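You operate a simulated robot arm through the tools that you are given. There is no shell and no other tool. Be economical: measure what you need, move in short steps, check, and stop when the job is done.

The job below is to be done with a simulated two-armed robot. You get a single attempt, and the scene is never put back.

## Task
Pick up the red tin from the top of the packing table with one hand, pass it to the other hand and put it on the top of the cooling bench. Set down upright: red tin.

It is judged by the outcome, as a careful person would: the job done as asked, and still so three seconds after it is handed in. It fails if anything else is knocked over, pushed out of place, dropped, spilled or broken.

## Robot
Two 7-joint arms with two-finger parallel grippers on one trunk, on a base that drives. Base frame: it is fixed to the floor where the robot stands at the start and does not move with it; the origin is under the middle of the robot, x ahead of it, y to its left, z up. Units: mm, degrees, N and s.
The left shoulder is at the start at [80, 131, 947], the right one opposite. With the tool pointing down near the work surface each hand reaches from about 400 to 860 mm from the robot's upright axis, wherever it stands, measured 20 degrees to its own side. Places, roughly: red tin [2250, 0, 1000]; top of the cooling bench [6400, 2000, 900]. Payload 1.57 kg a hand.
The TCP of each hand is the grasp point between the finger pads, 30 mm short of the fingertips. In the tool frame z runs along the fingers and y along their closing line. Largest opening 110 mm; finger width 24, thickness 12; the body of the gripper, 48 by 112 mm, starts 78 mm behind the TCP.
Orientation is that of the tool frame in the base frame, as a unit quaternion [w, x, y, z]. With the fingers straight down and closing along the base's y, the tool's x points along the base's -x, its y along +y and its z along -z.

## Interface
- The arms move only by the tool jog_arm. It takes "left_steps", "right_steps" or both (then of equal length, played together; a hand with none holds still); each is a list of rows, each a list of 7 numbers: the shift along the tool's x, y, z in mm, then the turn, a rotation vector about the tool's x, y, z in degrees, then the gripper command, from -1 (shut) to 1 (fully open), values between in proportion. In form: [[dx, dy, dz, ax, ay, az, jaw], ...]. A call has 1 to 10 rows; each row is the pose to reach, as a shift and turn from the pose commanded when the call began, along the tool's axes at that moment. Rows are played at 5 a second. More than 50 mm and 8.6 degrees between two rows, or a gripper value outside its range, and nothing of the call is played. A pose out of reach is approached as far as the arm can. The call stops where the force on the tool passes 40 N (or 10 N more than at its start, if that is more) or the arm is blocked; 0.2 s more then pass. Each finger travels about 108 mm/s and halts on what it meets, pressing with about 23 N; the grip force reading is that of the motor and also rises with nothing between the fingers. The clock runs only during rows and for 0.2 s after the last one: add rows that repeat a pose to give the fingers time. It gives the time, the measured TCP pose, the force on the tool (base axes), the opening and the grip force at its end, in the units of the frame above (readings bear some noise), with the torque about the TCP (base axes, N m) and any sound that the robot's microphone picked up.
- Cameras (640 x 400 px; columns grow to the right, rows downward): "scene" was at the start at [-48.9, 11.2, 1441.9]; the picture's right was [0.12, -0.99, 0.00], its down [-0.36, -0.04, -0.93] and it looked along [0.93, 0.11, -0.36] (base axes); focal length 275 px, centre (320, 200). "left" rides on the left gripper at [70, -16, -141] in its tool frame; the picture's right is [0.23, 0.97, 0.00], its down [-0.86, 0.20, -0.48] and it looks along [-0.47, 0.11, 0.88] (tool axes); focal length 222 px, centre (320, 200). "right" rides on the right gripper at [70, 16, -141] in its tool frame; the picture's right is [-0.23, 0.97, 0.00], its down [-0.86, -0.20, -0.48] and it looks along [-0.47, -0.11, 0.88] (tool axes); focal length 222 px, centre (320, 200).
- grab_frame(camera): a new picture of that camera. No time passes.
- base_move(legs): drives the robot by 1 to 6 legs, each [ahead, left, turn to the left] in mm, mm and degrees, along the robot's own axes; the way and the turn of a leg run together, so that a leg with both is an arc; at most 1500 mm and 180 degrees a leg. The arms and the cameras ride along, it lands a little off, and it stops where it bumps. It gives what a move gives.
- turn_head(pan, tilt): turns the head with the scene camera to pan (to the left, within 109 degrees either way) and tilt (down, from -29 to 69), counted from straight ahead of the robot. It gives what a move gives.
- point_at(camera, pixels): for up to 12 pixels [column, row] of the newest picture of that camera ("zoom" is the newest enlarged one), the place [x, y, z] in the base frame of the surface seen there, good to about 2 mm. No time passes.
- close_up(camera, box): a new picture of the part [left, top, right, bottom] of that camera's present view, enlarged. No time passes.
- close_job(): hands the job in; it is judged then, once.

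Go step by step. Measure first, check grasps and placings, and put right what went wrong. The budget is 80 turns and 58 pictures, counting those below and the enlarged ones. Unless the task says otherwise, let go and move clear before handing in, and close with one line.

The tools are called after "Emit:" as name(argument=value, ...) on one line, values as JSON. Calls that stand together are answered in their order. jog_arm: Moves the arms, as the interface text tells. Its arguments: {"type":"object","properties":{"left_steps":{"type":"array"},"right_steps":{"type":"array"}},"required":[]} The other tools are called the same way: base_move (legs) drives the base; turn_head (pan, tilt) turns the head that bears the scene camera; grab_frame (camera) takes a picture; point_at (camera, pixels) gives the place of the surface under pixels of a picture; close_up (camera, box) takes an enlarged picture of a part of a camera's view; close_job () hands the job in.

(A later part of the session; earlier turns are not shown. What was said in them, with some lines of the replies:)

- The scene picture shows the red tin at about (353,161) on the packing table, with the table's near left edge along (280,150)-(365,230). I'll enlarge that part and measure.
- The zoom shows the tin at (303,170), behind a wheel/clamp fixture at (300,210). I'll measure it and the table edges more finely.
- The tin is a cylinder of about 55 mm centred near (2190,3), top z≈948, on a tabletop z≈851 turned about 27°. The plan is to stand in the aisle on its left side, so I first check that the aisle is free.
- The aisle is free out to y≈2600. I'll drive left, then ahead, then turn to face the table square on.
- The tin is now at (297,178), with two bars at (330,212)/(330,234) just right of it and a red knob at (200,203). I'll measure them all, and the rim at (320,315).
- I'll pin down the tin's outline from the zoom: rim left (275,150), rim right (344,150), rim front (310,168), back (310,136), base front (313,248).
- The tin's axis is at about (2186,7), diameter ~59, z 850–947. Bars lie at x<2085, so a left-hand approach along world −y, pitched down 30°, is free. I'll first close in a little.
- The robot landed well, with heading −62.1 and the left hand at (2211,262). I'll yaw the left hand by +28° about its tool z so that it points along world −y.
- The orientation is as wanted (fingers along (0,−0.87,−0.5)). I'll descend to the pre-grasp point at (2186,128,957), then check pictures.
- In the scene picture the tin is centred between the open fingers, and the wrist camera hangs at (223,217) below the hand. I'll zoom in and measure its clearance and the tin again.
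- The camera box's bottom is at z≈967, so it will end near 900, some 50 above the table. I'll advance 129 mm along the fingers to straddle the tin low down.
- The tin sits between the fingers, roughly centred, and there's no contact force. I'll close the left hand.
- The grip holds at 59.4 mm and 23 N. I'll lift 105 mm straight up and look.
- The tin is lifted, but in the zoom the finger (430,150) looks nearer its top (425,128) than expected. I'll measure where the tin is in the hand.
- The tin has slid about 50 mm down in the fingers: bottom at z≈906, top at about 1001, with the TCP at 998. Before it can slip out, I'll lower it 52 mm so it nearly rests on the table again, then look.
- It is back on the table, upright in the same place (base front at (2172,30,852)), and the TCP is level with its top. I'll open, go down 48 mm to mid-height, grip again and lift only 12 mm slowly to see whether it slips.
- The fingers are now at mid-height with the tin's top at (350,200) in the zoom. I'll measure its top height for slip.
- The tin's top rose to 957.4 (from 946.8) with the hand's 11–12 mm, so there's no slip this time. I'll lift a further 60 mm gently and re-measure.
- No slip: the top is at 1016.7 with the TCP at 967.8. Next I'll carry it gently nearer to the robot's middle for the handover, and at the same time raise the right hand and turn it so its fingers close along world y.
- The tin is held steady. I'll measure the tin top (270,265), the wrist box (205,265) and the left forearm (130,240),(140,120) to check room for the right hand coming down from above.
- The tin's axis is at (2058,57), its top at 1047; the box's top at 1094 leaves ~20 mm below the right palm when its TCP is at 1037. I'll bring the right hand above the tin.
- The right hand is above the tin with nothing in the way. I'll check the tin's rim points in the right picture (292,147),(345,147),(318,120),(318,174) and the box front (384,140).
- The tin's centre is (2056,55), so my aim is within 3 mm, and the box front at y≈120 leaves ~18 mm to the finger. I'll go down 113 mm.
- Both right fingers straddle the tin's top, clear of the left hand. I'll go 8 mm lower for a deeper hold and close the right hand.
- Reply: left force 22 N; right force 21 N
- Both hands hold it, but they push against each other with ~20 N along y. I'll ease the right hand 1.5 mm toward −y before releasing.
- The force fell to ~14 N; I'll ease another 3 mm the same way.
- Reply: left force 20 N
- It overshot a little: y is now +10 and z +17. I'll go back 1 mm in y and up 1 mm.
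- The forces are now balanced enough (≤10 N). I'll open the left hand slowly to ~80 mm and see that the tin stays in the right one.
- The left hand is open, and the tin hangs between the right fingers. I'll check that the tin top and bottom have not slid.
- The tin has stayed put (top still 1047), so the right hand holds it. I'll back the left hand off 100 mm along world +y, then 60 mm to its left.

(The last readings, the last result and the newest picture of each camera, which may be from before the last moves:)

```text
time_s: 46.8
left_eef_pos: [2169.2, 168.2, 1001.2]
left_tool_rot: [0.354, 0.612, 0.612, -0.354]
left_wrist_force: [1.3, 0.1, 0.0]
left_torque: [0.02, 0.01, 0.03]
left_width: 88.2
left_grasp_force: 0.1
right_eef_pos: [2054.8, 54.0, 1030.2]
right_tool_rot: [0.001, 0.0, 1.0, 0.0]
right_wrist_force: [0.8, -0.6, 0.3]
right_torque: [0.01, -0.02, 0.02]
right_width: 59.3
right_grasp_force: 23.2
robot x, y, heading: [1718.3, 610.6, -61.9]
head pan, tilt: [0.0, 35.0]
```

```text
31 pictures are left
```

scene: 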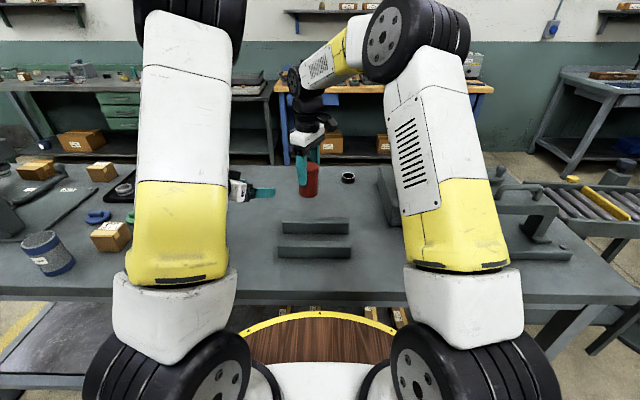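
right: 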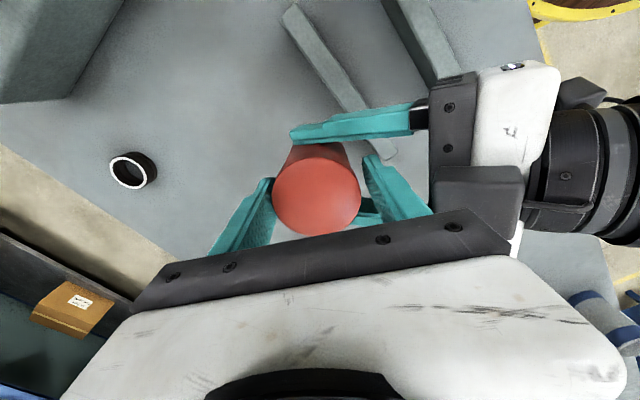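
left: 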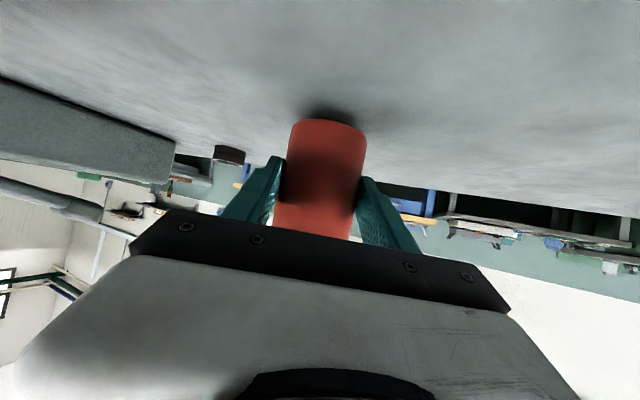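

The tin hangs upright in the right hand at (309,180) and the left is clear. I'll raise both, turning the left back to fingers-down.

Emit:
jog_arm(left_steps=[[-26, 0, -15, 0, 0, 0, 0.6], [-52, 0, -30, 0, 7.5, 0, 0.6], [-69, 0, -40, 0, 15, 0, 0.6], [-78, 0, -45, 0, 22.5, 0, 0.6], [-87, 0, -50, 0, 30, 0, 0.6], [-87, 0, -50, 0, 37.5, 0, 0.6], [-87, 0, -50, 0, 45, 0, 0.6], [-87, 0, -50, 0, 52.5, 0, 0.6], [-87, 0, -50, 0, 60, 0, 0.6], [-87, 0, -50, 0, 60, 0, 0.6]], right_steps=[[0, 0, -4, 0, 0, 0, -1], [0, 0, -12, 0, 0, 0, -1], [0, 0, -22, 0, 0, 0, -1], [0, 0, -32, 0, 0, 0, -1], [0, 0, -42, 0, 0, 0, -1], [0, 0, -52, 0, 0, 0, -1], [0, 0, -62, 0, 0, 0, -1], [0, 0, -72, 0, 0, 0, -1], [0, 0, -80, 0, 0, 0, -1], [0, 0, -80, 0, 0, 0, -1]])

Emit:
close_up(camera="scene", box=[220, 80, 380, 180])

```text
time_s: 49.0
left_eef_pos: [2168.7, 166.5, 1099.5]
left_tool_rot: [-0.001, 0.707, 0.707, 0.0]
left_wrist_force: [-0.8, -0.2, 0.4]
left_torque: [0.0, 0.03, 0.05]
left_width: 88.0
left_grasp_force: 0.1
right_eef_pos: [2053.7, 53.2, 1110.9]
right_tool_rot: [-0.001, 0.0, 1.0, -0.001]
right_wrist_force: [0.5, -0.5, -2.3]
right_torque: [0.01, 0.02, -0.03]
right_width: 59.4
right_grasp_force: 22.9
robot x, y, heading: [1719.7, 612.0, -61.9]
head pan, tilt: [0.0, 35.0]
```

```text
4.00 times, centred on (300, 130) of scene
```

zoom: 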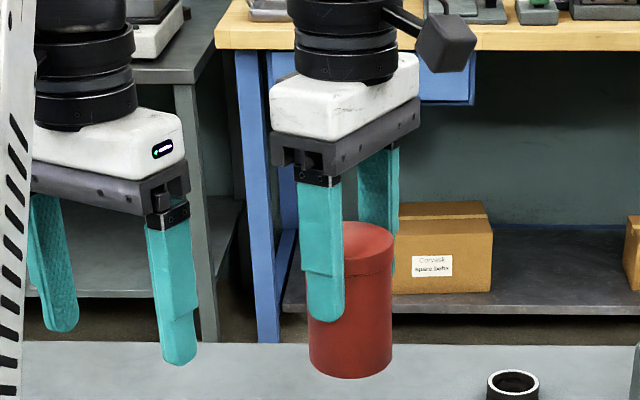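

The tin hangs upright and firm (59.4 mm, weight −2.3 N). I'll back away from the table, turn towards the far end and look.

Emit:
base_move(legs=[[-300, 0, 0], [-300, 0, 0], [0, 0, 40], [0, 0, 40]])

Emit:
turn_head(pan=0, tilt=15)

Emit:
grab_frame(camera="scene")

```text
time_s: 56.1
left_eef_pos: [2000.0, 1430.6, 1099.6]
left_tool_rot: [0.002, 0.16, 0.987, -0.004]
left_wrist_force: [0.5, -1.1, 0.3]
left_torque: [0.07, 0.04, -0.04]
left_width: 87.6
left_grasp_force: 0.0
right_eef_pos: [2071.1, 1297.4, 1110.3]
right_tool_rot: [-0.001, -0.593, 0.806, 0.0]
right_wrist_force: [-0.8, 0.6, -1.8]
right_torque: [0.0, 0.01, 0.02]
right_width: 59.1
right_grasp_force: 23.4
robot x, y, heading: [1437.6, 1142.1, 10.4]
head pan, tilt: [0.0, 35.0]
stopped in leg 4: the force on the tool passed its limit at 65 N (the readings are from after the stop); the commanded pose is now the measured one
```

```text
time_s: 56.9
left_eef_pos: [1999.3, 1430.1, 1099.7]
left_tool_rot: [0.003, 0.159, 0.987, -0.004]
left_wrist_force: [-0.6, -1.8, 0.2]
left_torque: [0.24, 0.01, 0.03]
left_width: 88.0
left_grasp_force: 0.1
right_eef_pos: [2072.4, 1296.1, 1111.0]
right_tool_rot: [0.001, -0.592, 0.806, 0.001]
right_wrist_force: [-0.3, 1.0, -2.3]
right_torque: [0.0, 0.03, 0.0]
right_width: 59.4
right_grasp_force: 23.0
robot x, y, heading: [1437.0, 1142.6, 10.6]
head pan, tilt: [0.0, 15.0]
```

```text
29 pictures are left
```

scene: 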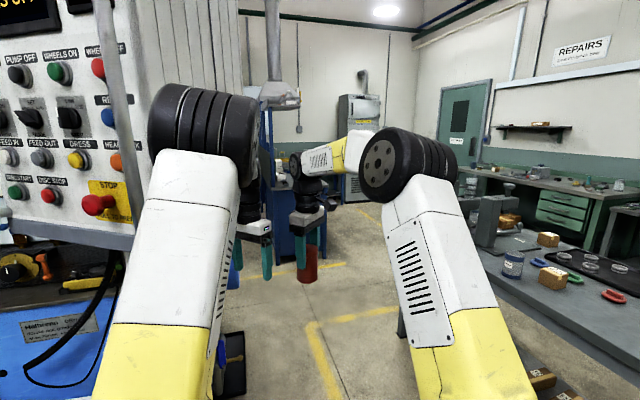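

The last turn stopped on a 65 N force, very likely the left hand or arm touching the machine on the left. The tin is still held. I'll look left before moving.

Emit:
turn_head(pan=35, tilt=25)

Emit:
grab_frame(camera="scene")

Emit:
grab_frame(camera="left")

Emit:
point_at(camera="scene", pixels=[[60, 150], [150, 200], [200, 250], [260, 200], [300, 150], [320, 250], [350, 200], [380, 150], [30, 300], [150, 350], [100, 250], [250, 330]])

```text
time_s: 57.9
left_eef_pos: [1999.4, 1430.0, 1099.7]
left_tool_rot: [0.003, 0.159, 0.987, -0.003]
left_wrist_force: [0.2, -2.4, -0.1]
left_torque: [0.3, 0.02, 0.0]
left_width: 88.0
left_grasp_force: 0.0
right_eef_pos: [2071.2, 1296.4, 1111.8]
right_tool_rot: [0.001, -0.592, 0.806, 0.001]
right_wrist_force: [0.7, -0.5, -1.9]
right_torque: [-0.03, 0.03, -0.04]
right_width: 59.3
right_grasp_force: 23.1
robot x, y, heading: [1433.3, 1147.1, 10.6]
head pan, tilt: [35.0, 25.0]
```

```text
28 pictures are left
```

scene: 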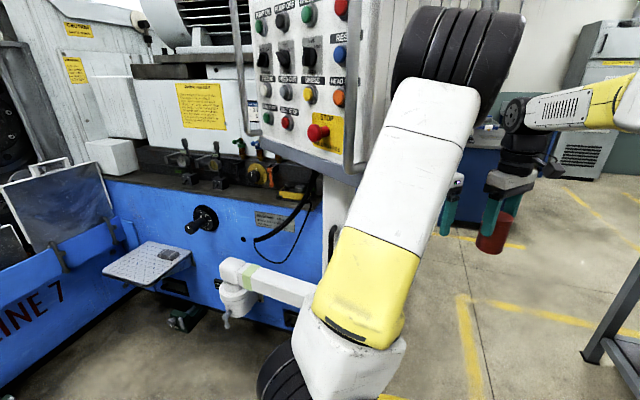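

```text
27 pictures are left
```

left: 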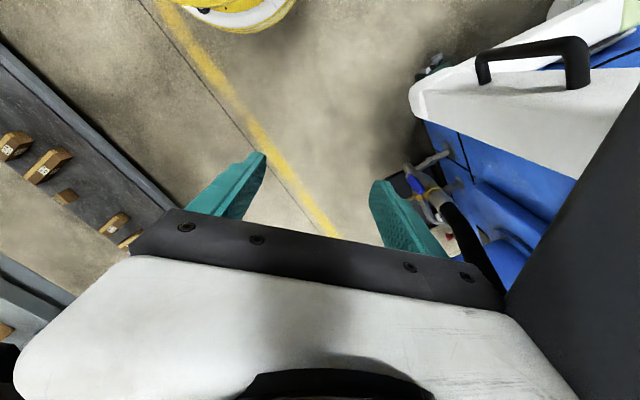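

```text
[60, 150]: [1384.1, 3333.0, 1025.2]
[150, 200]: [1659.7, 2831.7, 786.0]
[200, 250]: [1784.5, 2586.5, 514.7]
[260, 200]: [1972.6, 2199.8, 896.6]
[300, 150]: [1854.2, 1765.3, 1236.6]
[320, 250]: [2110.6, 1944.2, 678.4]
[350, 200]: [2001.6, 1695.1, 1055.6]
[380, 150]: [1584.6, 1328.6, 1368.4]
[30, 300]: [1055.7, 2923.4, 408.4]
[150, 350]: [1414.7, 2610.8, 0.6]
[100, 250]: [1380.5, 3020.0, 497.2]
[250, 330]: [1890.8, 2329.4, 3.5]
```

The left gripper is against the control panel at about (2000,1500–1700). I'll turn away to the right, shift 250 mm right, and look at the panel and the way ahead.

Emit:
base_move(legs=[[0, -60, -10], [0, -200, 0]])

Emit:
turn_head(pan=25, tilt=15)

Emit:
grab_frame(camera="scene")

Emit:
point_at(camera="scene", pixels=[[330, 250], [440, 250], [460, 170], [480, 200], [500, 300], [420, 140], [400, 250], [330, 160], [580, 300], [530, 200], [370, 330], [300, 200]])

```text
time_s: 60.2
left_eef_pos: [2048.9, 1072.7, 1100.0]
left_tool_rot: [0.002, 0.242, 0.97, -0.005]
left_wrist_force: [-0.1, 0.0, -0.1]
left_torque: [0.01, -0.05, 0.01]
left_width: 88.1
left_grasp_force: 0.2
right_eef_pos: [2097.0, 927.4, 1110.5]
right_tool_rot: [0.0, -0.522, 0.853, 0.0]
right_wrist_force: [0.3, 0.2, -3.3]
right_torque: [0.0, -0.02, -0.02]
right_width: 59.2
right_grasp_force: 22.8
robot x, y, heading: [1445.9, 887.0, 0.9]
head pan, tilt: [35.0, 25.0]
```

```text
time_s: 60.9
left_eef_pos: [2048.1, 1072.7, 1099.5]
left_tool_rot: [0.003, 0.243, 0.97, -0.004]
left_wrist_force: [0.9, -0.2, 0.0]
left_torque: [0.06, -0.01, -0.02]
left_width: 88.0
left_grasp_force: 0.0
right_eef_pos: [2096.4, 928.6, 1110.4]
right_tool_rot: [0.0, -0.522, 0.853, 0.0]
right_wrist_force: [0.7, 0.9, -1.3]
right_torque: [0.01, 0.0, -0.04]
right_width: 59.6
right_grasp_force: 23.1
robot x, y, heading: [1443.9, 887.9, 0.7]
head pan, tilt: [25.0, 15.0]
```

```text
26 pictures are left
```

scene: 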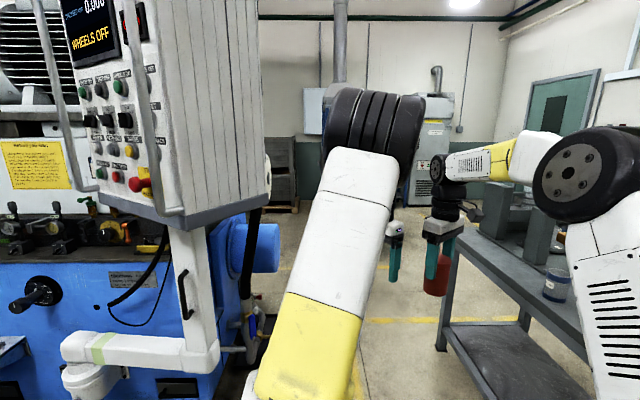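

```text
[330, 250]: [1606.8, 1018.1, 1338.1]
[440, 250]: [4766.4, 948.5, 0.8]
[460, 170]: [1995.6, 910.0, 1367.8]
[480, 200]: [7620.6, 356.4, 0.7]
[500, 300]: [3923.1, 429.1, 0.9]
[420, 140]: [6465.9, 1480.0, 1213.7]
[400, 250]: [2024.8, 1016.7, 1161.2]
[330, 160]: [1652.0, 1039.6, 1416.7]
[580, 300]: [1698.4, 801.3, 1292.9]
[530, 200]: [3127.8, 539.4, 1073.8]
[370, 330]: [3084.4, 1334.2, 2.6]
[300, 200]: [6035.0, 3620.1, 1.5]
```

The panel stands as before and the floor ahead is clear at (370,330). I'll measure the panel's right edge and the blue machine's extent to plan the passage.

Emit:
point_at(camera="scene", pixels=[[266, 190], [266, 150], [185, 220], [260, 250], [276, 255], [215, 340], [285, 160], [280, 150], [245, 330], [295, 175], [230, 100], [155, 150]])

Emit:
turn_head(pan=8, tilt=15)

Emit:
grab_frame(camera="scene")

```text
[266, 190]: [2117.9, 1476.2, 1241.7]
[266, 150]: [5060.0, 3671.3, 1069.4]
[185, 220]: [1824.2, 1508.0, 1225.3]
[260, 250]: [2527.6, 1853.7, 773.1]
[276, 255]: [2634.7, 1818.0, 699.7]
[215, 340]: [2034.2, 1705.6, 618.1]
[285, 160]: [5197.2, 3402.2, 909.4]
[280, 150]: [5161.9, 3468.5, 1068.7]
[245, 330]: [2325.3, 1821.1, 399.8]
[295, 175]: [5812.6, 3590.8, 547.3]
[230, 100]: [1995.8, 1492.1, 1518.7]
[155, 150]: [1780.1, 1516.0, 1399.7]
```

```text
time_s: 61.7
left_eef_pos: [2048.8, 1073.3, 1098.7]
left_tool_rot: [0.003, 0.242, 0.97, -0.004]
left_wrist_force: [-0.7, 0.2, 0.5]
left_torque: [0.02, 0.02, 0.0]
left_width: 87.8
left_grasp_force: 0.0
right_eef_pos: [2096.8, 929.2, 1110.6]
right_tool_rot: [-0.001, -0.521, 0.853, 0.0]
right_wrist_force: [0.7, 0.1, -1.7]
right_torque: [0.0, 0.06, -0.01]
right_width: 59.4
right_grasp_force: 22.6
robot x, y, heading: [1444.9, 884.0, 1.0]
head pan, tilt: [8.0, 15.0]
```

```text
25 pictures are left
```

scene: 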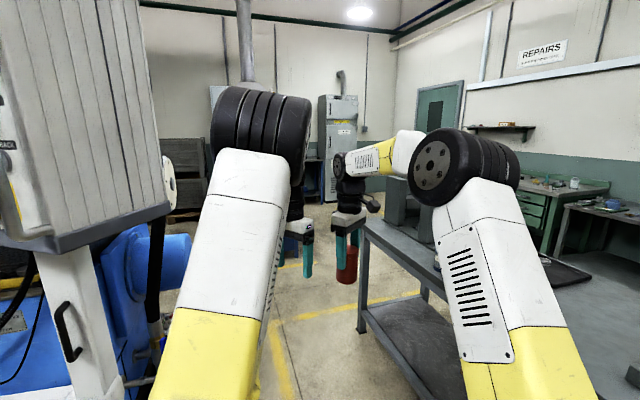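

The panel spans x 1780–2120 at y≥1476, and the table corner is at (3078,874). I'll drive through the middle to about (4140,1530).

Emit:
base_move(legs=[[900, 200, 0], [800, 300, 0], [1000, 150, 0]])

Emit:
turn_head(pan=12, tilt=20)

Emit:
grab_frame(camera="scene")

```text
time_s: 74.2
left_eef_pos: [4496.0, 1679.3, 1099.5]
left_tool_rot: [0.003, 0.234, 0.972, -0.005]
left_wrist_force: [-0.8, -0.3, 0.0]
left_torque: [-0.03, 0.01, -0.02]
left_width: 88.1
left_grasp_force: 0.0
right_eef_pos: [4546.6, 1535.4, 1109.5]
right_tool_rot: [-0.002, -0.528, 0.849, 0.0]
right_wrist_force: [0.1, -0.4, -2.6]
right_torque: [-0.02, 0.02, 0.01]
right_width: 59.2
right_grasp_force: 23.0
robot x, y, heading: [3897.7, 1481.4, 1.7]
head pan, tilt: [8.0, 15.0]
stopped in leg 3: the robot was blocked; the commanded pose is now the measured one
```

```text
time_s: 74.9
left_eef_pos: [4495.2, 1679.8, 1100.0]
left_tool_rot: [0.002, 0.235, 0.972, -0.004]
left_wrist_force: [-0.3, 0.1, -0.1]
left_torque: [-0.01, -0.01, 0.0]
left_width: 88.0
left_grasp_force: 0.0
right_eef_pos: [4545.7, 1536.4, 1111.1]
right_tool_rot: [-0.001, -0.528, 0.849, 0.001]
right_wrist_force: [0.2, -0.3, -1.3]
right_torque: [0.0, -0.01, 0.0]
right_width: 59.2
right_grasp_force: 23.2
robot x, y, heading: [3898.6, 1480.0, 1.7]
head pan, tilt: [12.0, 20.0]
```

```text
24 pictures are left
```

scene: 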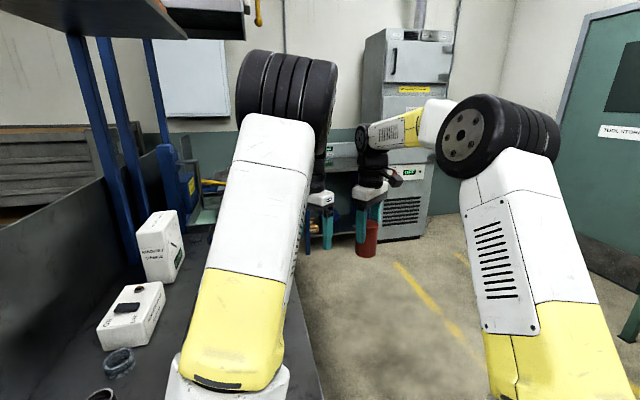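

The drive was blocked at (3898,1480), it seems by a dark bench on the left at (100,300). I'll measure its edge and the bench ahead behind the hands at (340,170), then shift right.

Emit:
point_at(camera="scene", pixels=[[310, 350], [300, 270], [120, 365], [160, 250], [100, 200], [345, 180], [350, 150], [330, 240], [430, 250], [120, 100], [195, 230], [400, 340]])

Emit:
base_move(legs=[[0, -150, 0]])

Emit:
turn_head(pan=60, tilt=35)

Emit:
grab_frame(camera="scene")

```text
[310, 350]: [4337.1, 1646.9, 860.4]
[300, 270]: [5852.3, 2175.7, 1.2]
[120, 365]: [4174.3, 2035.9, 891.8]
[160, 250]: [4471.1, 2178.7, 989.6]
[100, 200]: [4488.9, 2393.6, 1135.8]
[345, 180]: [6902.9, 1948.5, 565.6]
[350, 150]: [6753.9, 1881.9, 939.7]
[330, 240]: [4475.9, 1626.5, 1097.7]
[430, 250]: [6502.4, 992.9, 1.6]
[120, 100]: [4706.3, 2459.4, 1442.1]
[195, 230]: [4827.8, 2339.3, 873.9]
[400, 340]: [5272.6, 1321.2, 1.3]
```

```text
time_s: 76.2
left_eef_pos: [4500.4, 1528.4, 1100.3]
left_tool_rot: [0.002, 0.234, 0.972, -0.003]
left_wrist_force: [-0.7, 0.0, 0.1]
left_torque: [-0.01, 0.02, -0.01]
left_width: 87.9
left_grasp_force: 0.0
right_eef_pos: [4550.2, 1384.8, 1110.3]
right_tool_rot: [-0.001, -0.528, 0.849, 0.0]
right_wrist_force: [-0.1, 0.3, -2.1]
right_torque: [-0.05, 0.03, 0.03]
right_width: 59.3
right_grasp_force: 22.7
robot x, y, heading: [3900.4, 1334.4, 1.7]
head pan, tilt: [12.0, 20.0]
```

```text
time_s: 77.4
left_eef_pos: [4500.1, 1529.1, 1099.2]
left_tool_rot: [0.002, 0.234, 0.972, -0.004]
left_wrist_force: [0.0, 0.3, 0.3]
left_torque: [0.03, -0.01, 0.03]
left_width: 88.1
left_grasp_force: 0.1
right_eef_pos: [4550.0, 1385.2, 1111.0]
right_tool_rot: [-0.001, -0.528, 0.849, 0.001]
right_wrist_force: [0.5, 0.0, -1.6]
right_torque: [-0.05, -0.01, -0.01]
right_width: 59.3
right_grasp_force: 23.1
robot x, y, heading: [3903.7, 1333.5, 1.9]
head pan, tilt: [60.0, 35.0]
```

```text
23 pictures are left
```

scene: 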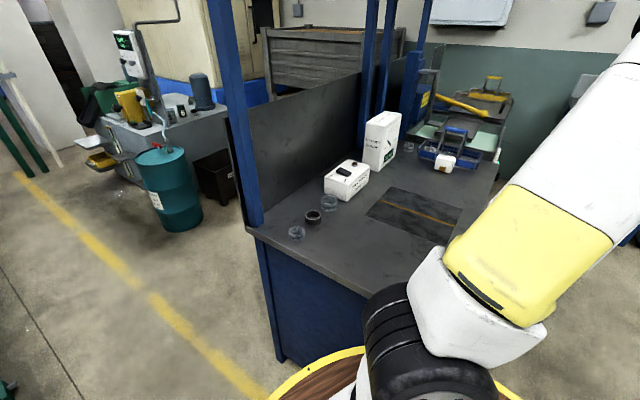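

The items on that dark bench all stand as they should, and its right edge is at y≈1640. I'll shift further right and drive past it to about x=5300.

Emit:
base_move(legs=[[0, -180, 0], [1300, -45, 0]])

Emit:
turn_head(pan=30, tilt=20)

Emit:
grab_frame(camera="scene")

```text
time_s: 85.1
left_eef_pos: [5820.5, 1327.2, 1099.7]
left_tool_rot: [0.002, 0.238, 0.971, -0.005]
left_wrist_force: [0.3, 0.0, -0.3]
left_torque: [0.0, 0.01, 0.06]
left_width: 88.1
left_grasp_force: 0.0
right_eef_pos: [5867.9, 1183.7, 1110.2]
right_tool_rot: [-0.001, -0.525, 0.851, 0.0]
right_wrist_force: [-0.6, 1.0, -1.8]
right_torque: [0.0, 0.0, -0.02]
right_width: 59.0
right_grasp_force: 22.6
robot x, y, heading: [5217.7, 1136.8, 1.5]
head pan, tilt: [60.0, 35.0]
```

```text
time_s: 86.0
left_eef_pos: [5820.3, 1326.8, 1099.9]
left_tool_rot: [0.003, 0.239, 0.971, -0.004]
left_wrist_force: [0.2, -0.1, 1.0]
left_torque: [-0.01, -0.02, 0.0]
left_width: 87.9
left_grasp_force: 0.0
right_eef_pos: [5869.3, 1183.8, 1110.3]
right_tool_rot: [-0.002, -0.525, 0.851, 0.0]
right_wrist_force: [0.8, 0.6, -2.1]
right_torque: [0.01, 0.01, -0.02]
right_width: 59.4
right_grasp_force: 22.8
robot x, y, heading: [5217.1, 1136.9, 1.0]
head pan, tilt: [30.0, 20.0]
```

```text
22 pictures are left
```

scene: 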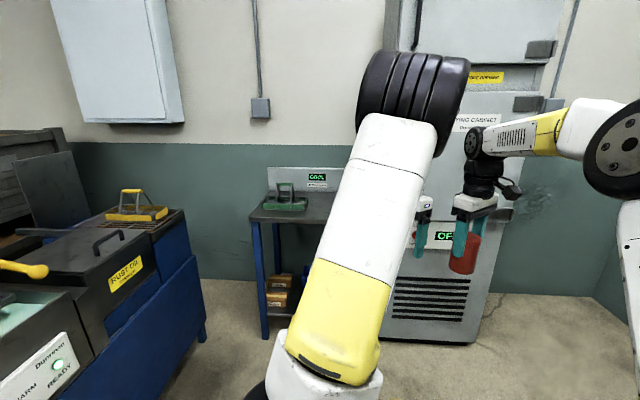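

The cooling bench (sign "COOL" at (318,177)) is at (300,210), with a green caddy at (285,197) on it, partly hidden by my arm. I'll measure it.

Emit:
point_at(camera="scene", pixels=[[254, 213], [300, 221], [325, 221], [328, 198], [275, 193], [285, 210], [308, 205], [320, 180], [200, 280], [440, 250], [264, 330], [400, 330]])

Emit:
close_up(camera="scene", box=[230, 150, 390, 250])

```text
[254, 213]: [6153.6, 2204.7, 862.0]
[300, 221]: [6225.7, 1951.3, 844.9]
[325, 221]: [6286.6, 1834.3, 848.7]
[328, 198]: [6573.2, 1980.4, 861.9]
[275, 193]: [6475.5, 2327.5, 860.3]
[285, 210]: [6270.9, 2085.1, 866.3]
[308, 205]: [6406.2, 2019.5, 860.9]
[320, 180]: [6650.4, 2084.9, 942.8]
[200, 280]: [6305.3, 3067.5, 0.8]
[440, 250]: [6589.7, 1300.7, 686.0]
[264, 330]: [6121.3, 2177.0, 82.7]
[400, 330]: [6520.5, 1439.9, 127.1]
```

```text
4.00 times, centred on (310, 200) of scene
```

zoom: 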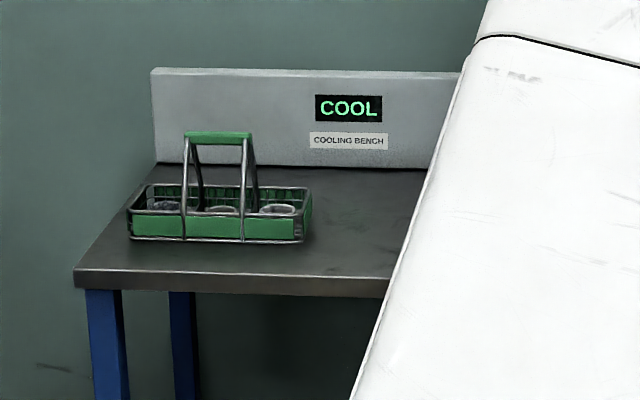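

The bench top is at z≈861, with its front edge running from (6153,2205) to (6287,1834), so I should face it at about +20°. I'll check the dark bench's extent on the left before moving closer.

Emit:
point_at(camera="scene", pixels=[[204, 335], [190, 262], [150, 300], [100, 360], [130, 260], [60, 390]])

Emit:
point_at(camera="zoom", pixels=[[78, 268], [380, 278], [300, 235], [310, 195], [157, 165], [420, 168], [360, 220], [250, 135], [130, 235]])

```text
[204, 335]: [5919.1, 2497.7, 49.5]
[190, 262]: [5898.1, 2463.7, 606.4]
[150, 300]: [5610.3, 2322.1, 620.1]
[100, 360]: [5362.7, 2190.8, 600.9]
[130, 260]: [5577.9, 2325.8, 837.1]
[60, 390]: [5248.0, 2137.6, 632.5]
```

```text
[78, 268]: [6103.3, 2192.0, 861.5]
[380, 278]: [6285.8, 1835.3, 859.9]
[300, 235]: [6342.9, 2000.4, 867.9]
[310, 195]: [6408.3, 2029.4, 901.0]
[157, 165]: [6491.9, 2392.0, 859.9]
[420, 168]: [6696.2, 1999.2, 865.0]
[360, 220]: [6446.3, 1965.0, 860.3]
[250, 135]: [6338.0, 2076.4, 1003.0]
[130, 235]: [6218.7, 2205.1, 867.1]
```

The front edge runs from (6103,2192) towards (6286,1835), so bench heading ≈27°; the caddy's right end is ~140 mm from my intended spot near (6463,1905). I'll pull the left hand back, turn 26° and approach to a stand-off.

Emit:
jog_arm(left_steps=[[30, 0, 0, 0, 0, 0, 0.6], [65, 0, 0, 0, 0, 0, 0.6], [100, 0, 0, 0, 0, 0, 0.6], [130, 0, 0, 0, 0, 0, 0.6]])

Emit:
base_move(legs=[[0, 0, 26], [560, 83, 0]])

Emit:
turn_head(pan=0, tilt=25)

Emit:
grab_frame(camera="scene")

```text
time_s: 87.0
left_eef_pos: [5704.5, 1388.3, 1098.3]
left_tool_rot: [0.003, 0.24, 0.971, -0.005]
left_wrist_force: [-0.3, -0.4, 0.5]
left_torque: [0.03, 0.02, 0.02]
left_width: 87.9
left_grasp_force: 0.1
right_eef_pos: [5868.2, 1182.6, 1110.3]
right_tool_rot: [-0.001, -0.525, 0.851, 0.001]
right_wrist_force: [0.2, 0.3, -1.8]
right_torque: [0.0, -0.01, 0.0]
right_width: 59.5
right_grasp_force: 23.5
robot x, y, heading: [5217.8, 1139.5, 1.2]
head pan, tilt: [30.0, 20.0]
```

```text
time_s: 91.6
left_eef_pos: [6007.3, 1908.3, 1097.0]
left_tool_rot: [0.003, 0.014, 1.0, -0.003]
left_wrist_force: [-0.7, 0.2, 0.4]
left_torque: [0.02, 0.02, 0.0]
left_width: 88.2
left_grasp_force: 0.0
right_eef_pos: [6244.0, 1795.0, 1111.3]
right_tool_rot: [-0.001, -0.702, 0.712, 0.001]
right_wrist_force: [0.0, 0.2, -1.6]
right_torque: [-0.02, 0.0, -0.01]
right_width: 59.6
right_grasp_force: 23.7
robot x, y, heading: [5680.0, 1467.4, 27.0]
head pan, tilt: [30.0, 20.0]
```

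```text
time_s: 92.6
left_eef_pos: [6005.1, 1907.3, 1098.3]
left_tool_rot: [0.003, 0.014, 1.0, -0.003]
left_wrist_force: [-0.2, 0.3, -0.9]
left_torque: [0.0, 0.0, 0.02]
left_width: 88.0
left_grasp_force: 0.0
right_eef_pos: [6243.9, 1795.0, 1109.6]
right_tool_rot: [-0.001, -0.702, 0.712, 0.0]
right_wrist_force: [-0.6, -0.1, -2.2]
right_torque: [-0.03, 0.02, 0.03]
right_width: 59.4
right_grasp_force: 22.8
robot x, y, heading: [5679.5, 1468.1, 27.4]
head pan, tilt: [0.0, 25.0]
```

```text
20 pictures are left
```

scene: 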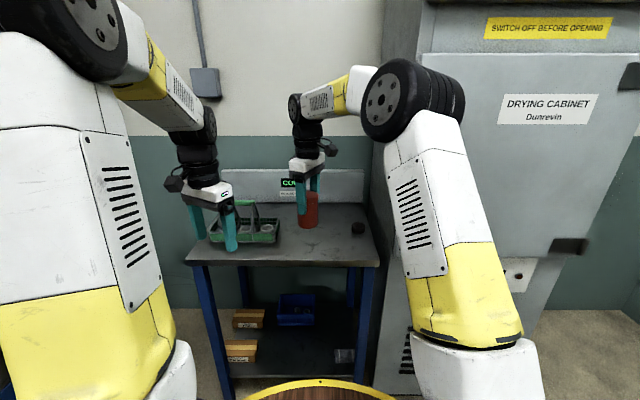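

Now the whole bench is visible: the caddy at (240,225), a small dark item at (358,228) and the front edge at row ~262. I'll enlarge and measure the free area.

Emit:
close_up(camera="scene", box=[180, 160, 400, 297])

Emit:
point_at(camera="scene", pixels=[[189, 258], [377, 261], [277, 242], [278, 232], [358, 233], [352, 229], [363, 208], [310, 250], [330, 235], [309, 226], [309, 195], [320, 210]])

```text
2.91 times, centred on (290, 228) of scene
```

zoom: 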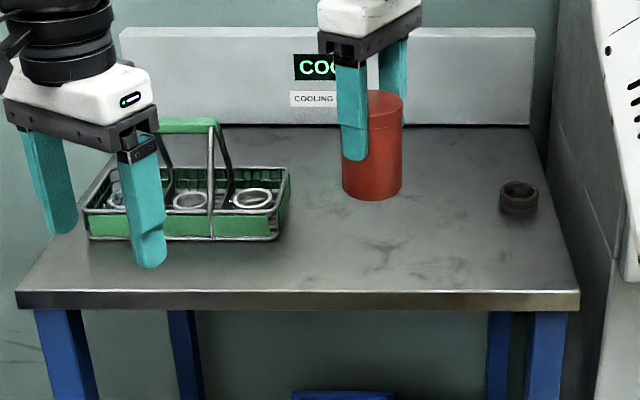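

```text
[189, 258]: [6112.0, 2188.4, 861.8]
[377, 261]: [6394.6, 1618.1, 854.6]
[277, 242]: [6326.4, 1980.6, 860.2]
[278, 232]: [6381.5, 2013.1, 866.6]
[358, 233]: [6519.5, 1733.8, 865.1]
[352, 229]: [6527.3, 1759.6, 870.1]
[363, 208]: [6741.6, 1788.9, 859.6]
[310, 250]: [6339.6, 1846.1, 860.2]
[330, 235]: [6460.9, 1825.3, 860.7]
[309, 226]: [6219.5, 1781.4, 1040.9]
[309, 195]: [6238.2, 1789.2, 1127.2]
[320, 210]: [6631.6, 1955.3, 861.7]
```

The bench is ~640 mm long. The free spot midway between the caddy (s≈285) and the small ring (s≈598) is at (6459,1891). I'll drive the tin over it.

Emit:
base_move(legs=[[235, -13, 0]])

Emit:
close_up(camera="scene", box=[180, 160, 400, 297])

```text
time_s: 94.3
left_eef_pos: [6220.1, 2002.8, 1097.5]
left_tool_rot: [0.004, 0.014, 1.0, -0.003]
left_wrist_force: [-0.3, 0.2, -0.1]
left_torque: [0.0, -0.03, 0.0]
left_width: 88.2
left_grasp_force: 0.1
right_eef_pos: [6458.1, 1890.5, 1109.9]
right_tool_rot: [-0.001, -0.703, 0.711, 0.001]
right_wrist_force: [-0.2, 0.4, -2.0]
right_torque: [0.01, 0.01, 0.06]
right_width: 59.4
right_grasp_force: 23.4
robot x, y, heading: [5894.4, 1563.4, 27.3]
head pan, tilt: [0.0, 25.0]
```

```text
2.91 times, centred on (290, 228) of scene
```

zoom: 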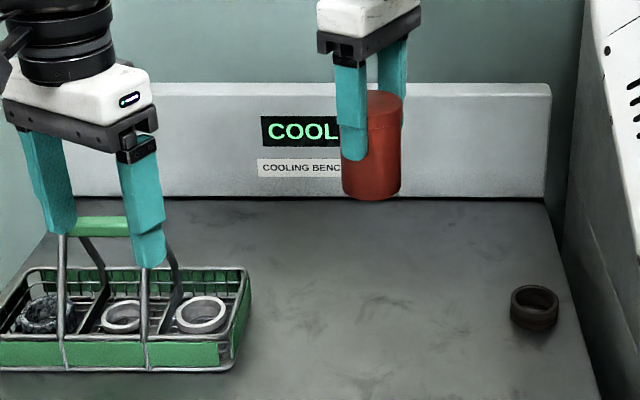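

The tin is above the free spot. I'll measure its bottom (370,197) and the surface before lowering.

Emit:
point_at(camera="zoom", pixels=[[370, 196], [390, 192], [350, 190], [380, 96], [375, 115], [370, 330], [420, 280], [330, 280], [250, 270], [245, 360]])

```text
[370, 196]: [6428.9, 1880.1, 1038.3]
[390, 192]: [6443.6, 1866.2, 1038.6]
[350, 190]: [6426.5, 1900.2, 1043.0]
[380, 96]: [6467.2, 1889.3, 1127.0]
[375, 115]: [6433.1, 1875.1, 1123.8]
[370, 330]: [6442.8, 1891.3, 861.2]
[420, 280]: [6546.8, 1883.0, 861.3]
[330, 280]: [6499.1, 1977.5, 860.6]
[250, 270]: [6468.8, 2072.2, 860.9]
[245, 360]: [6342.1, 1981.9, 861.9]
```

The tin's bottom is at ≈1030.5 and the bench at 861. I'll lower 158 mm smoothly, leaving ~11 mm, then re-measure.

Emit:
jog_arm(right_steps=[[0, 0, 5, 0, 0, 0, -1], [0, 0, 18, 0, 0, 0, -1], [0, 0, 38, 0, 0, 0, -1], [0, 0, 60, 0, 0, 0, -1], [0, 0, 82, 0, 0, 0, -1], [0, 0, 104, 0, 0, 0, -1], [0, 0, 126, 0, 0, 0, -1], [0, 0, 144, 0, 0, 0, -1], [0, 0, 154, 0, 0, 0, -1], [0, 0, 158, 0, 0, 0, -1]])

Emit:
close_up(camera="scene", box=[250, 200, 370, 275])

Emit:
point_at(camera="zoom", pixels=[[320, 100], [330, 150], [320, 200], [320, 250], [300, 260], [340, 240]])

```text
time_s: 96.5
left_eef_pos: [6218.7, 2004.0, 1097.9]
left_tool_rot: [0.003, 0.014, 1.0, -0.003]
left_wrist_force: [-0.1, 0.0, 0.3]
left_torque: [-0.01, 0.01, 0.0]
left_width: 88.1
left_grasp_force: 0.1
right_eef_pos: [6456.0, 1890.5, 950.5]
right_tool_rot: [-0.001, -0.702, 0.712, 0.0]
right_wrist_force: [0.2, 0.0, -2.0]
right_torque: [0.02, -0.03, 0.0]
right_width: 59.3
right_grasp_force: 22.7
robot x, y, heading: [5892.2, 1560.6, 27.2]
head pan, tilt: [0.0, 25.0]
```

```text
5.33 times, centred on (310, 238) of scene
```

zoom: 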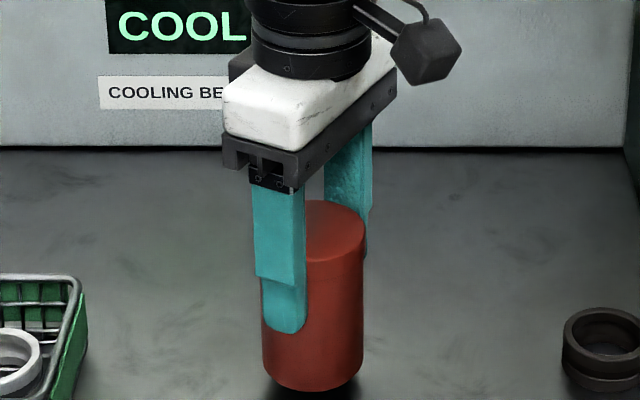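

```text
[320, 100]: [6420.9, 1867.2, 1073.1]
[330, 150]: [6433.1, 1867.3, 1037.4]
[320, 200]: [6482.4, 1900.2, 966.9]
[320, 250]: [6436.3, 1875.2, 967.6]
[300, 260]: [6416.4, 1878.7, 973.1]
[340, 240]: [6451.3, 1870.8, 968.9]
```

The tin's top is at 967.5, so its bottom is ~10 mm above the bench. I'll lower the last bit in 2 mm steps until contact.

Emit:
jog_arm(right_steps=[[0, 0, 3, 0, 0, 0, -1], [0, 0, 5, 0, 0, 0, -1], [0, 0, 7, 0, 0, 0, -1], [0, 0, 8.5, 0, 0, 0, -1], [0, 0, 9.5, 0, 0, 0, -1], [0, 0, 10, 0, 0, 0, -1], [0, 0, 10, 0, 0, 0, -1]])

```text
time_s: 98.1
left_eef_pos: [6219.7, 2003.7, 1097.8]
left_tool_rot: [0.003, 0.014, 1.0, -0.004]
left_wrist_force: [-0.2, 0.3, 0.0]
left_torque: [-0.01, 0.0, -0.01]
left_width: 88.0
left_grasp_force: 0.0
right_eef_pos: [6457.2, 1890.5, 941.5]
right_tool_rot: [-0.002, -0.703, 0.711, 0.0]
right_wrist_force: [0.0, 0.1, -1.1]
right_torque: [-0.01, -0.03, -0.01]
right_width: 59.2
right_grasp_force: 22.9
robot x, y, heading: [5892.7, 1566.7, 27.1]
head pan, tilt: [0.0, 25.0]
```

No contact is felt yet (force −1.1 N), so I'll go on down in 0.5 mm steps.

Emit:
jog_arm(right_steps=[[0, 0, 0.5, 0, 0, 0, -1], [0, 0, 1, 0, 0, 0, -1], [0, 0, 1.3, 0, 0, 0, -1], [0, 0, 1.3, 0, 0, 0, -1]])

```text
time_s: 99.1
left_eef_pos: [6219.0, 2003.5, 1098.4]
left_tool_rot: [0.003, 0.014, 1.0, -0.002]
left_wrist_force: [1.0, -0.5, -0.1]
left_torque: [0.0, -0.03, -0.01]
left_width: 88.0
left_grasp_force: 0.1
right_eef_pos: [6455.5, 1890.0, 941.7]
right_tool_rot: [-0.002, -0.703, 0.711, 0.0]
right_wrist_force: [0.1, -0.6, -1.9]
right_torque: [0.02, 0.0, 0.01]
right_width: 59.2
right_grasp_force: 22.7
robot x, y, heading: [5893.6, 1565.1, 27.1]
head pan, tilt: [0.0, 25.0]
```

Emit:
jog_arm(right_steps=[[0, 0, 0.5, 0, 0, 0, -1], [0, 0, 1, 0, 0, 0, -1], [0, 0, 1.5, 0, 0, 0, -1], [0, 0, 1.5, 0, 0, 0, -1]])

Emit:
close_up(camera="scene", box=[280, 220, 344, 280])

Emit:
point_at(camera="zoom", pixels=[[330, 160], [350, 160], [330, 330], [350, 330]])

```text
time_s: 100.1
left_eef_pos: [6219.9, 2003.2, 1098.1]
left_tool_rot: [0.003, 0.013, 1.0, -0.003]
left_wrist_force: [0.0, 0.6, -0.1]
left_torque: [-0.01, 0.0, -0.01]
left_width: 88.1
left_grasp_force: 0.0
right_eef_pos: [6457.4, 1890.1, 939.5]
right_tool_rot: [-0.001, -0.703, 0.711, -0.001]
right_wrist_force: [-0.1, -0.4, -1.3]
right_torque: [-0.03, 0.0, 0.01]
right_width: 59.2
right_grasp_force: 23.6
robot x, y, heading: [5892.2, 1563.2, 27.3]
head pan, tilt: [0.0, 25.0]
```

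```text
6.67 times, centred on (312, 250) of scene
```

zoom: 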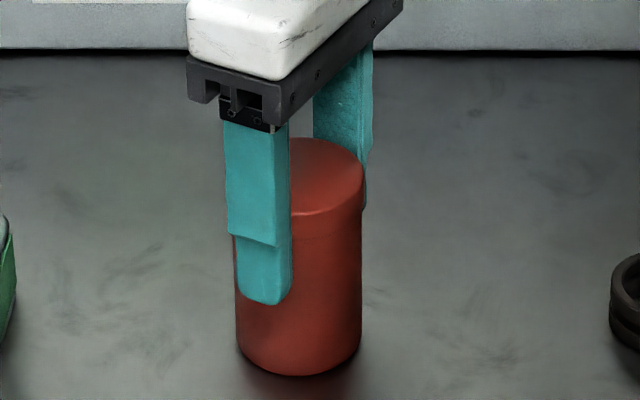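

```text
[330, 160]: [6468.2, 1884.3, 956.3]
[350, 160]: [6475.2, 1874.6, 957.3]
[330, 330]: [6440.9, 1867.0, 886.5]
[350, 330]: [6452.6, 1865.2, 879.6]
```

The tin's top is now at ≈957, so its bottom should be within a millimetre of the bench. I'll make one more slow 2 mm to feel contact.

Emit:
jog_arm(right_steps=[[0, 0, 0.5, 0, 0, 0, -1], [0, 0, 1, 0, 0, 0, -1], [0, 0, 1.5, 0, 0, 0, -1], [0, 0, 1.8, 0, 0, 0, -1], [0, 0, 1.8, 0, 0, 0, -1]])

```text
time_s: 101.3
left_eef_pos: [6218.8, 2002.5, 1098.3]
left_tool_rot: [0.005, 0.013, 1.0, -0.003]
left_wrist_force: [-0.3, 0.2, -1.1]
left_torque: [-0.02, 0.03, 0.03]
left_width: 88.1
left_grasp_force: 0.0
right_eef_pos: [6457.0, 1891.1, 938.6]
right_tool_rot: [0.0, -0.703, 0.711, 0.001]
right_wrist_force: [-2.7, -1.9, 20.8]
right_torque: [0.11, 0.08, -0.08]
right_width: 59.2
right_grasp_force: 22.9
robot x, y, heading: [5895.9, 1560.6, 27.3]
head pan, tilt: [0.0, 25.0]
```

Contact now reads 21 N, so it is on the bench. I'll ease up ~1 mm and open the fingers slowly to ~80 mm.

Emit:
jog_arm(right_steps=[[0, 0, -0.7, 0, 0, 0, -1], [0, 0, -0.9, 0, 0, 0, -1], [0, 0, -0.9, 0, 0, 0, 0.12], [0, 0, -0.9, 0, 0, 0, 0.25], [0, 0, -0.9, 0, 0, 0, 0.4], [0, 0, -0.9, 0, 0, 0, 0.45], [0, 0, -0.9, 0, 0, 0, 0.45]])

Emit:
grab_frame(camera="right")

```text
time_s: 102.9
left_eef_pos: [6220.1, 2003.5, 1098.5]
left_tool_rot: [0.003, 0.014, 1.0, -0.003]
left_wrist_force: [0.1, 0.1, -0.8]
left_torque: [0.02, 0.02, -0.01]
left_width: 88.0
left_grasp_force: 0.0
right_eef_pos: [6457.1, 1890.4, 940.1]
right_tool_rot: [-0.002, -0.703, 0.711, 0.0]
right_wrist_force: [0.7, 0.2, -0.4]
right_torque: [-0.03, 0.02, -0.01]
right_width: 79.9
right_grasp_force: 0.0
robot x, y, heading: [5894.5, 1564.2, 27.1]
head pan, tilt: [0.0, 25.0]
```

```text
15 pictures are left
```

right: 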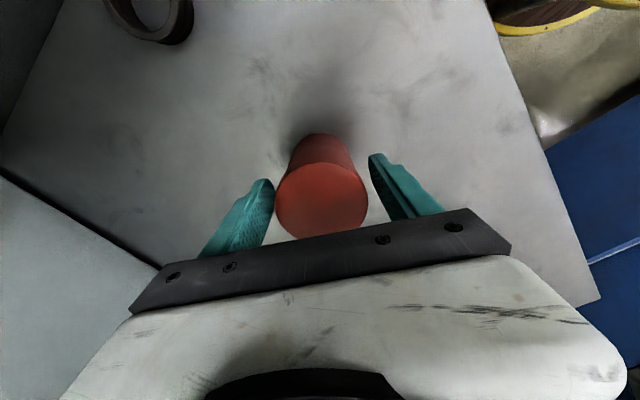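

The fingers are free on both sides (the left gap in the picture is the smaller one) and the tin stands. I'll raise the right hand straight up 170 mm and look.

Emit:
jog_arm(right_steps=[[0, 0, -5, 0, 0, 0, 0.5], [0, 0, -15, 0, 0, 0, 0.5], [0, 0, -35, 0, 0, 0, 0.5], [0, 0, -60, 0, 0, 0, 0.5], [0, 0, -90, 0, 0, 0, 0.5], [0, 0, -120, 0, 0, 0, 0.5], [0, 0, -150, 0, 0, 0, 0.5], [0, 0, -170, 0, 0, 0, 0.5], [0, 0, -170, 0, 0, 0, 0.5]])

Emit:
grab_frame(camera="scene")

```text
time_s: 104.9
left_eef_pos: [6220.8, 2003.0, 1097.7]
left_tool_rot: [0.004, 0.014, 1.0, -0.004]
left_wrist_force: [-0.2, 0.2, -1.0]
left_torque: [0.0, 0.0, -0.04]
left_width: 87.9
left_grasp_force: 0.2
right_eef_pos: [6456.7, 1889.6, 1109.0]
right_tool_rot: [-0.002, -0.703, 0.711, 0.0]
right_wrist_force: [-0.6, -0.8, -0.1]
right_torque: [0.0, 0.0, 0.0]
right_width: 82.6
right_grasp_force: 0.1
robot x, y, heading: [5890.7, 1561.6, 27.1]
head pan, tilt: [0.0, 25.0]
```

```text
14 pictures are left
```

scene: 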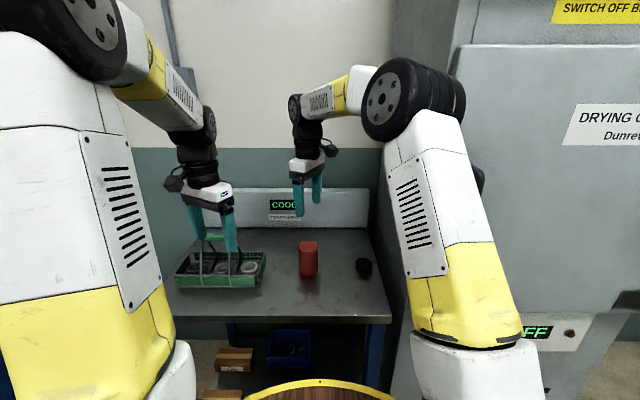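

The tin stands upright on the bench at (309,260), clear of the caddy and the ring. I'll back the robot away and take a last look.

Emit:
base_move(legs=[[-350, 0, 0]])

Emit:
close_up(camera="scene", box=[180, 160, 400, 297])

Emit:
point_at(camera="zoom", pixels=[[375, 185], [375, 215], [345, 160], [400, 160]])

```text
time_s: 107.2
left_eef_pos: [5909.1, 1846.5, 1096.5]
left_tool_rot: [0.004, 0.011, 1.0, -0.004]
left_wrist_force: [0.4, -0.2, -0.3]
left_torque: [0.05, 0.0, -0.02]
left_width: 88.2
left_grasp_force: 0.1
right_eef_pos: [6147.2, 1735.0, 1107.5]
right_tool_rot: [-0.001, -0.706, 0.708, 0.0]
right_wrist_force: [-0.4, -0.4, 0.2]
right_torque: [-0.01, -0.02, 0.02]
right_width: 82.4
right_grasp_force: 0.1
robot x, y, heading: [5586.7, 1405.8, 27.9]
head pan, tilt: [0.0, 25.0]
```

```text
2.91 times, centred on (290, 228) of scene
```

zoom: 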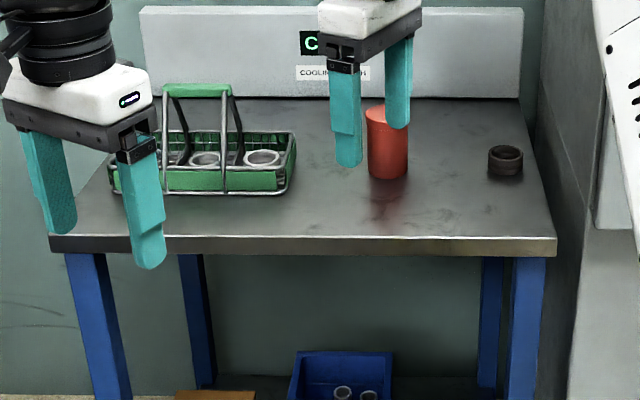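

```text
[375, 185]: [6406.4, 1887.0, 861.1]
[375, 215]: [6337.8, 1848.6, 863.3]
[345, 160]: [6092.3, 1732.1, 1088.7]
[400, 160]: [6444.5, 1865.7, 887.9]
```

The tin stands upright on the cooling bench, both hands are clear, and the caddy and ring are where they were. I'm handing in.

Emit:
close_job()

```text
The job is handed in.
```

The red tin was picked up by the left hand, passed to the right, and now stands upright on the cooling bench. On the way, the left hand bumped a machine's control panel (65 N) and the base was stopped once against a dark bench. Neither looked moved or damaged afterwards.
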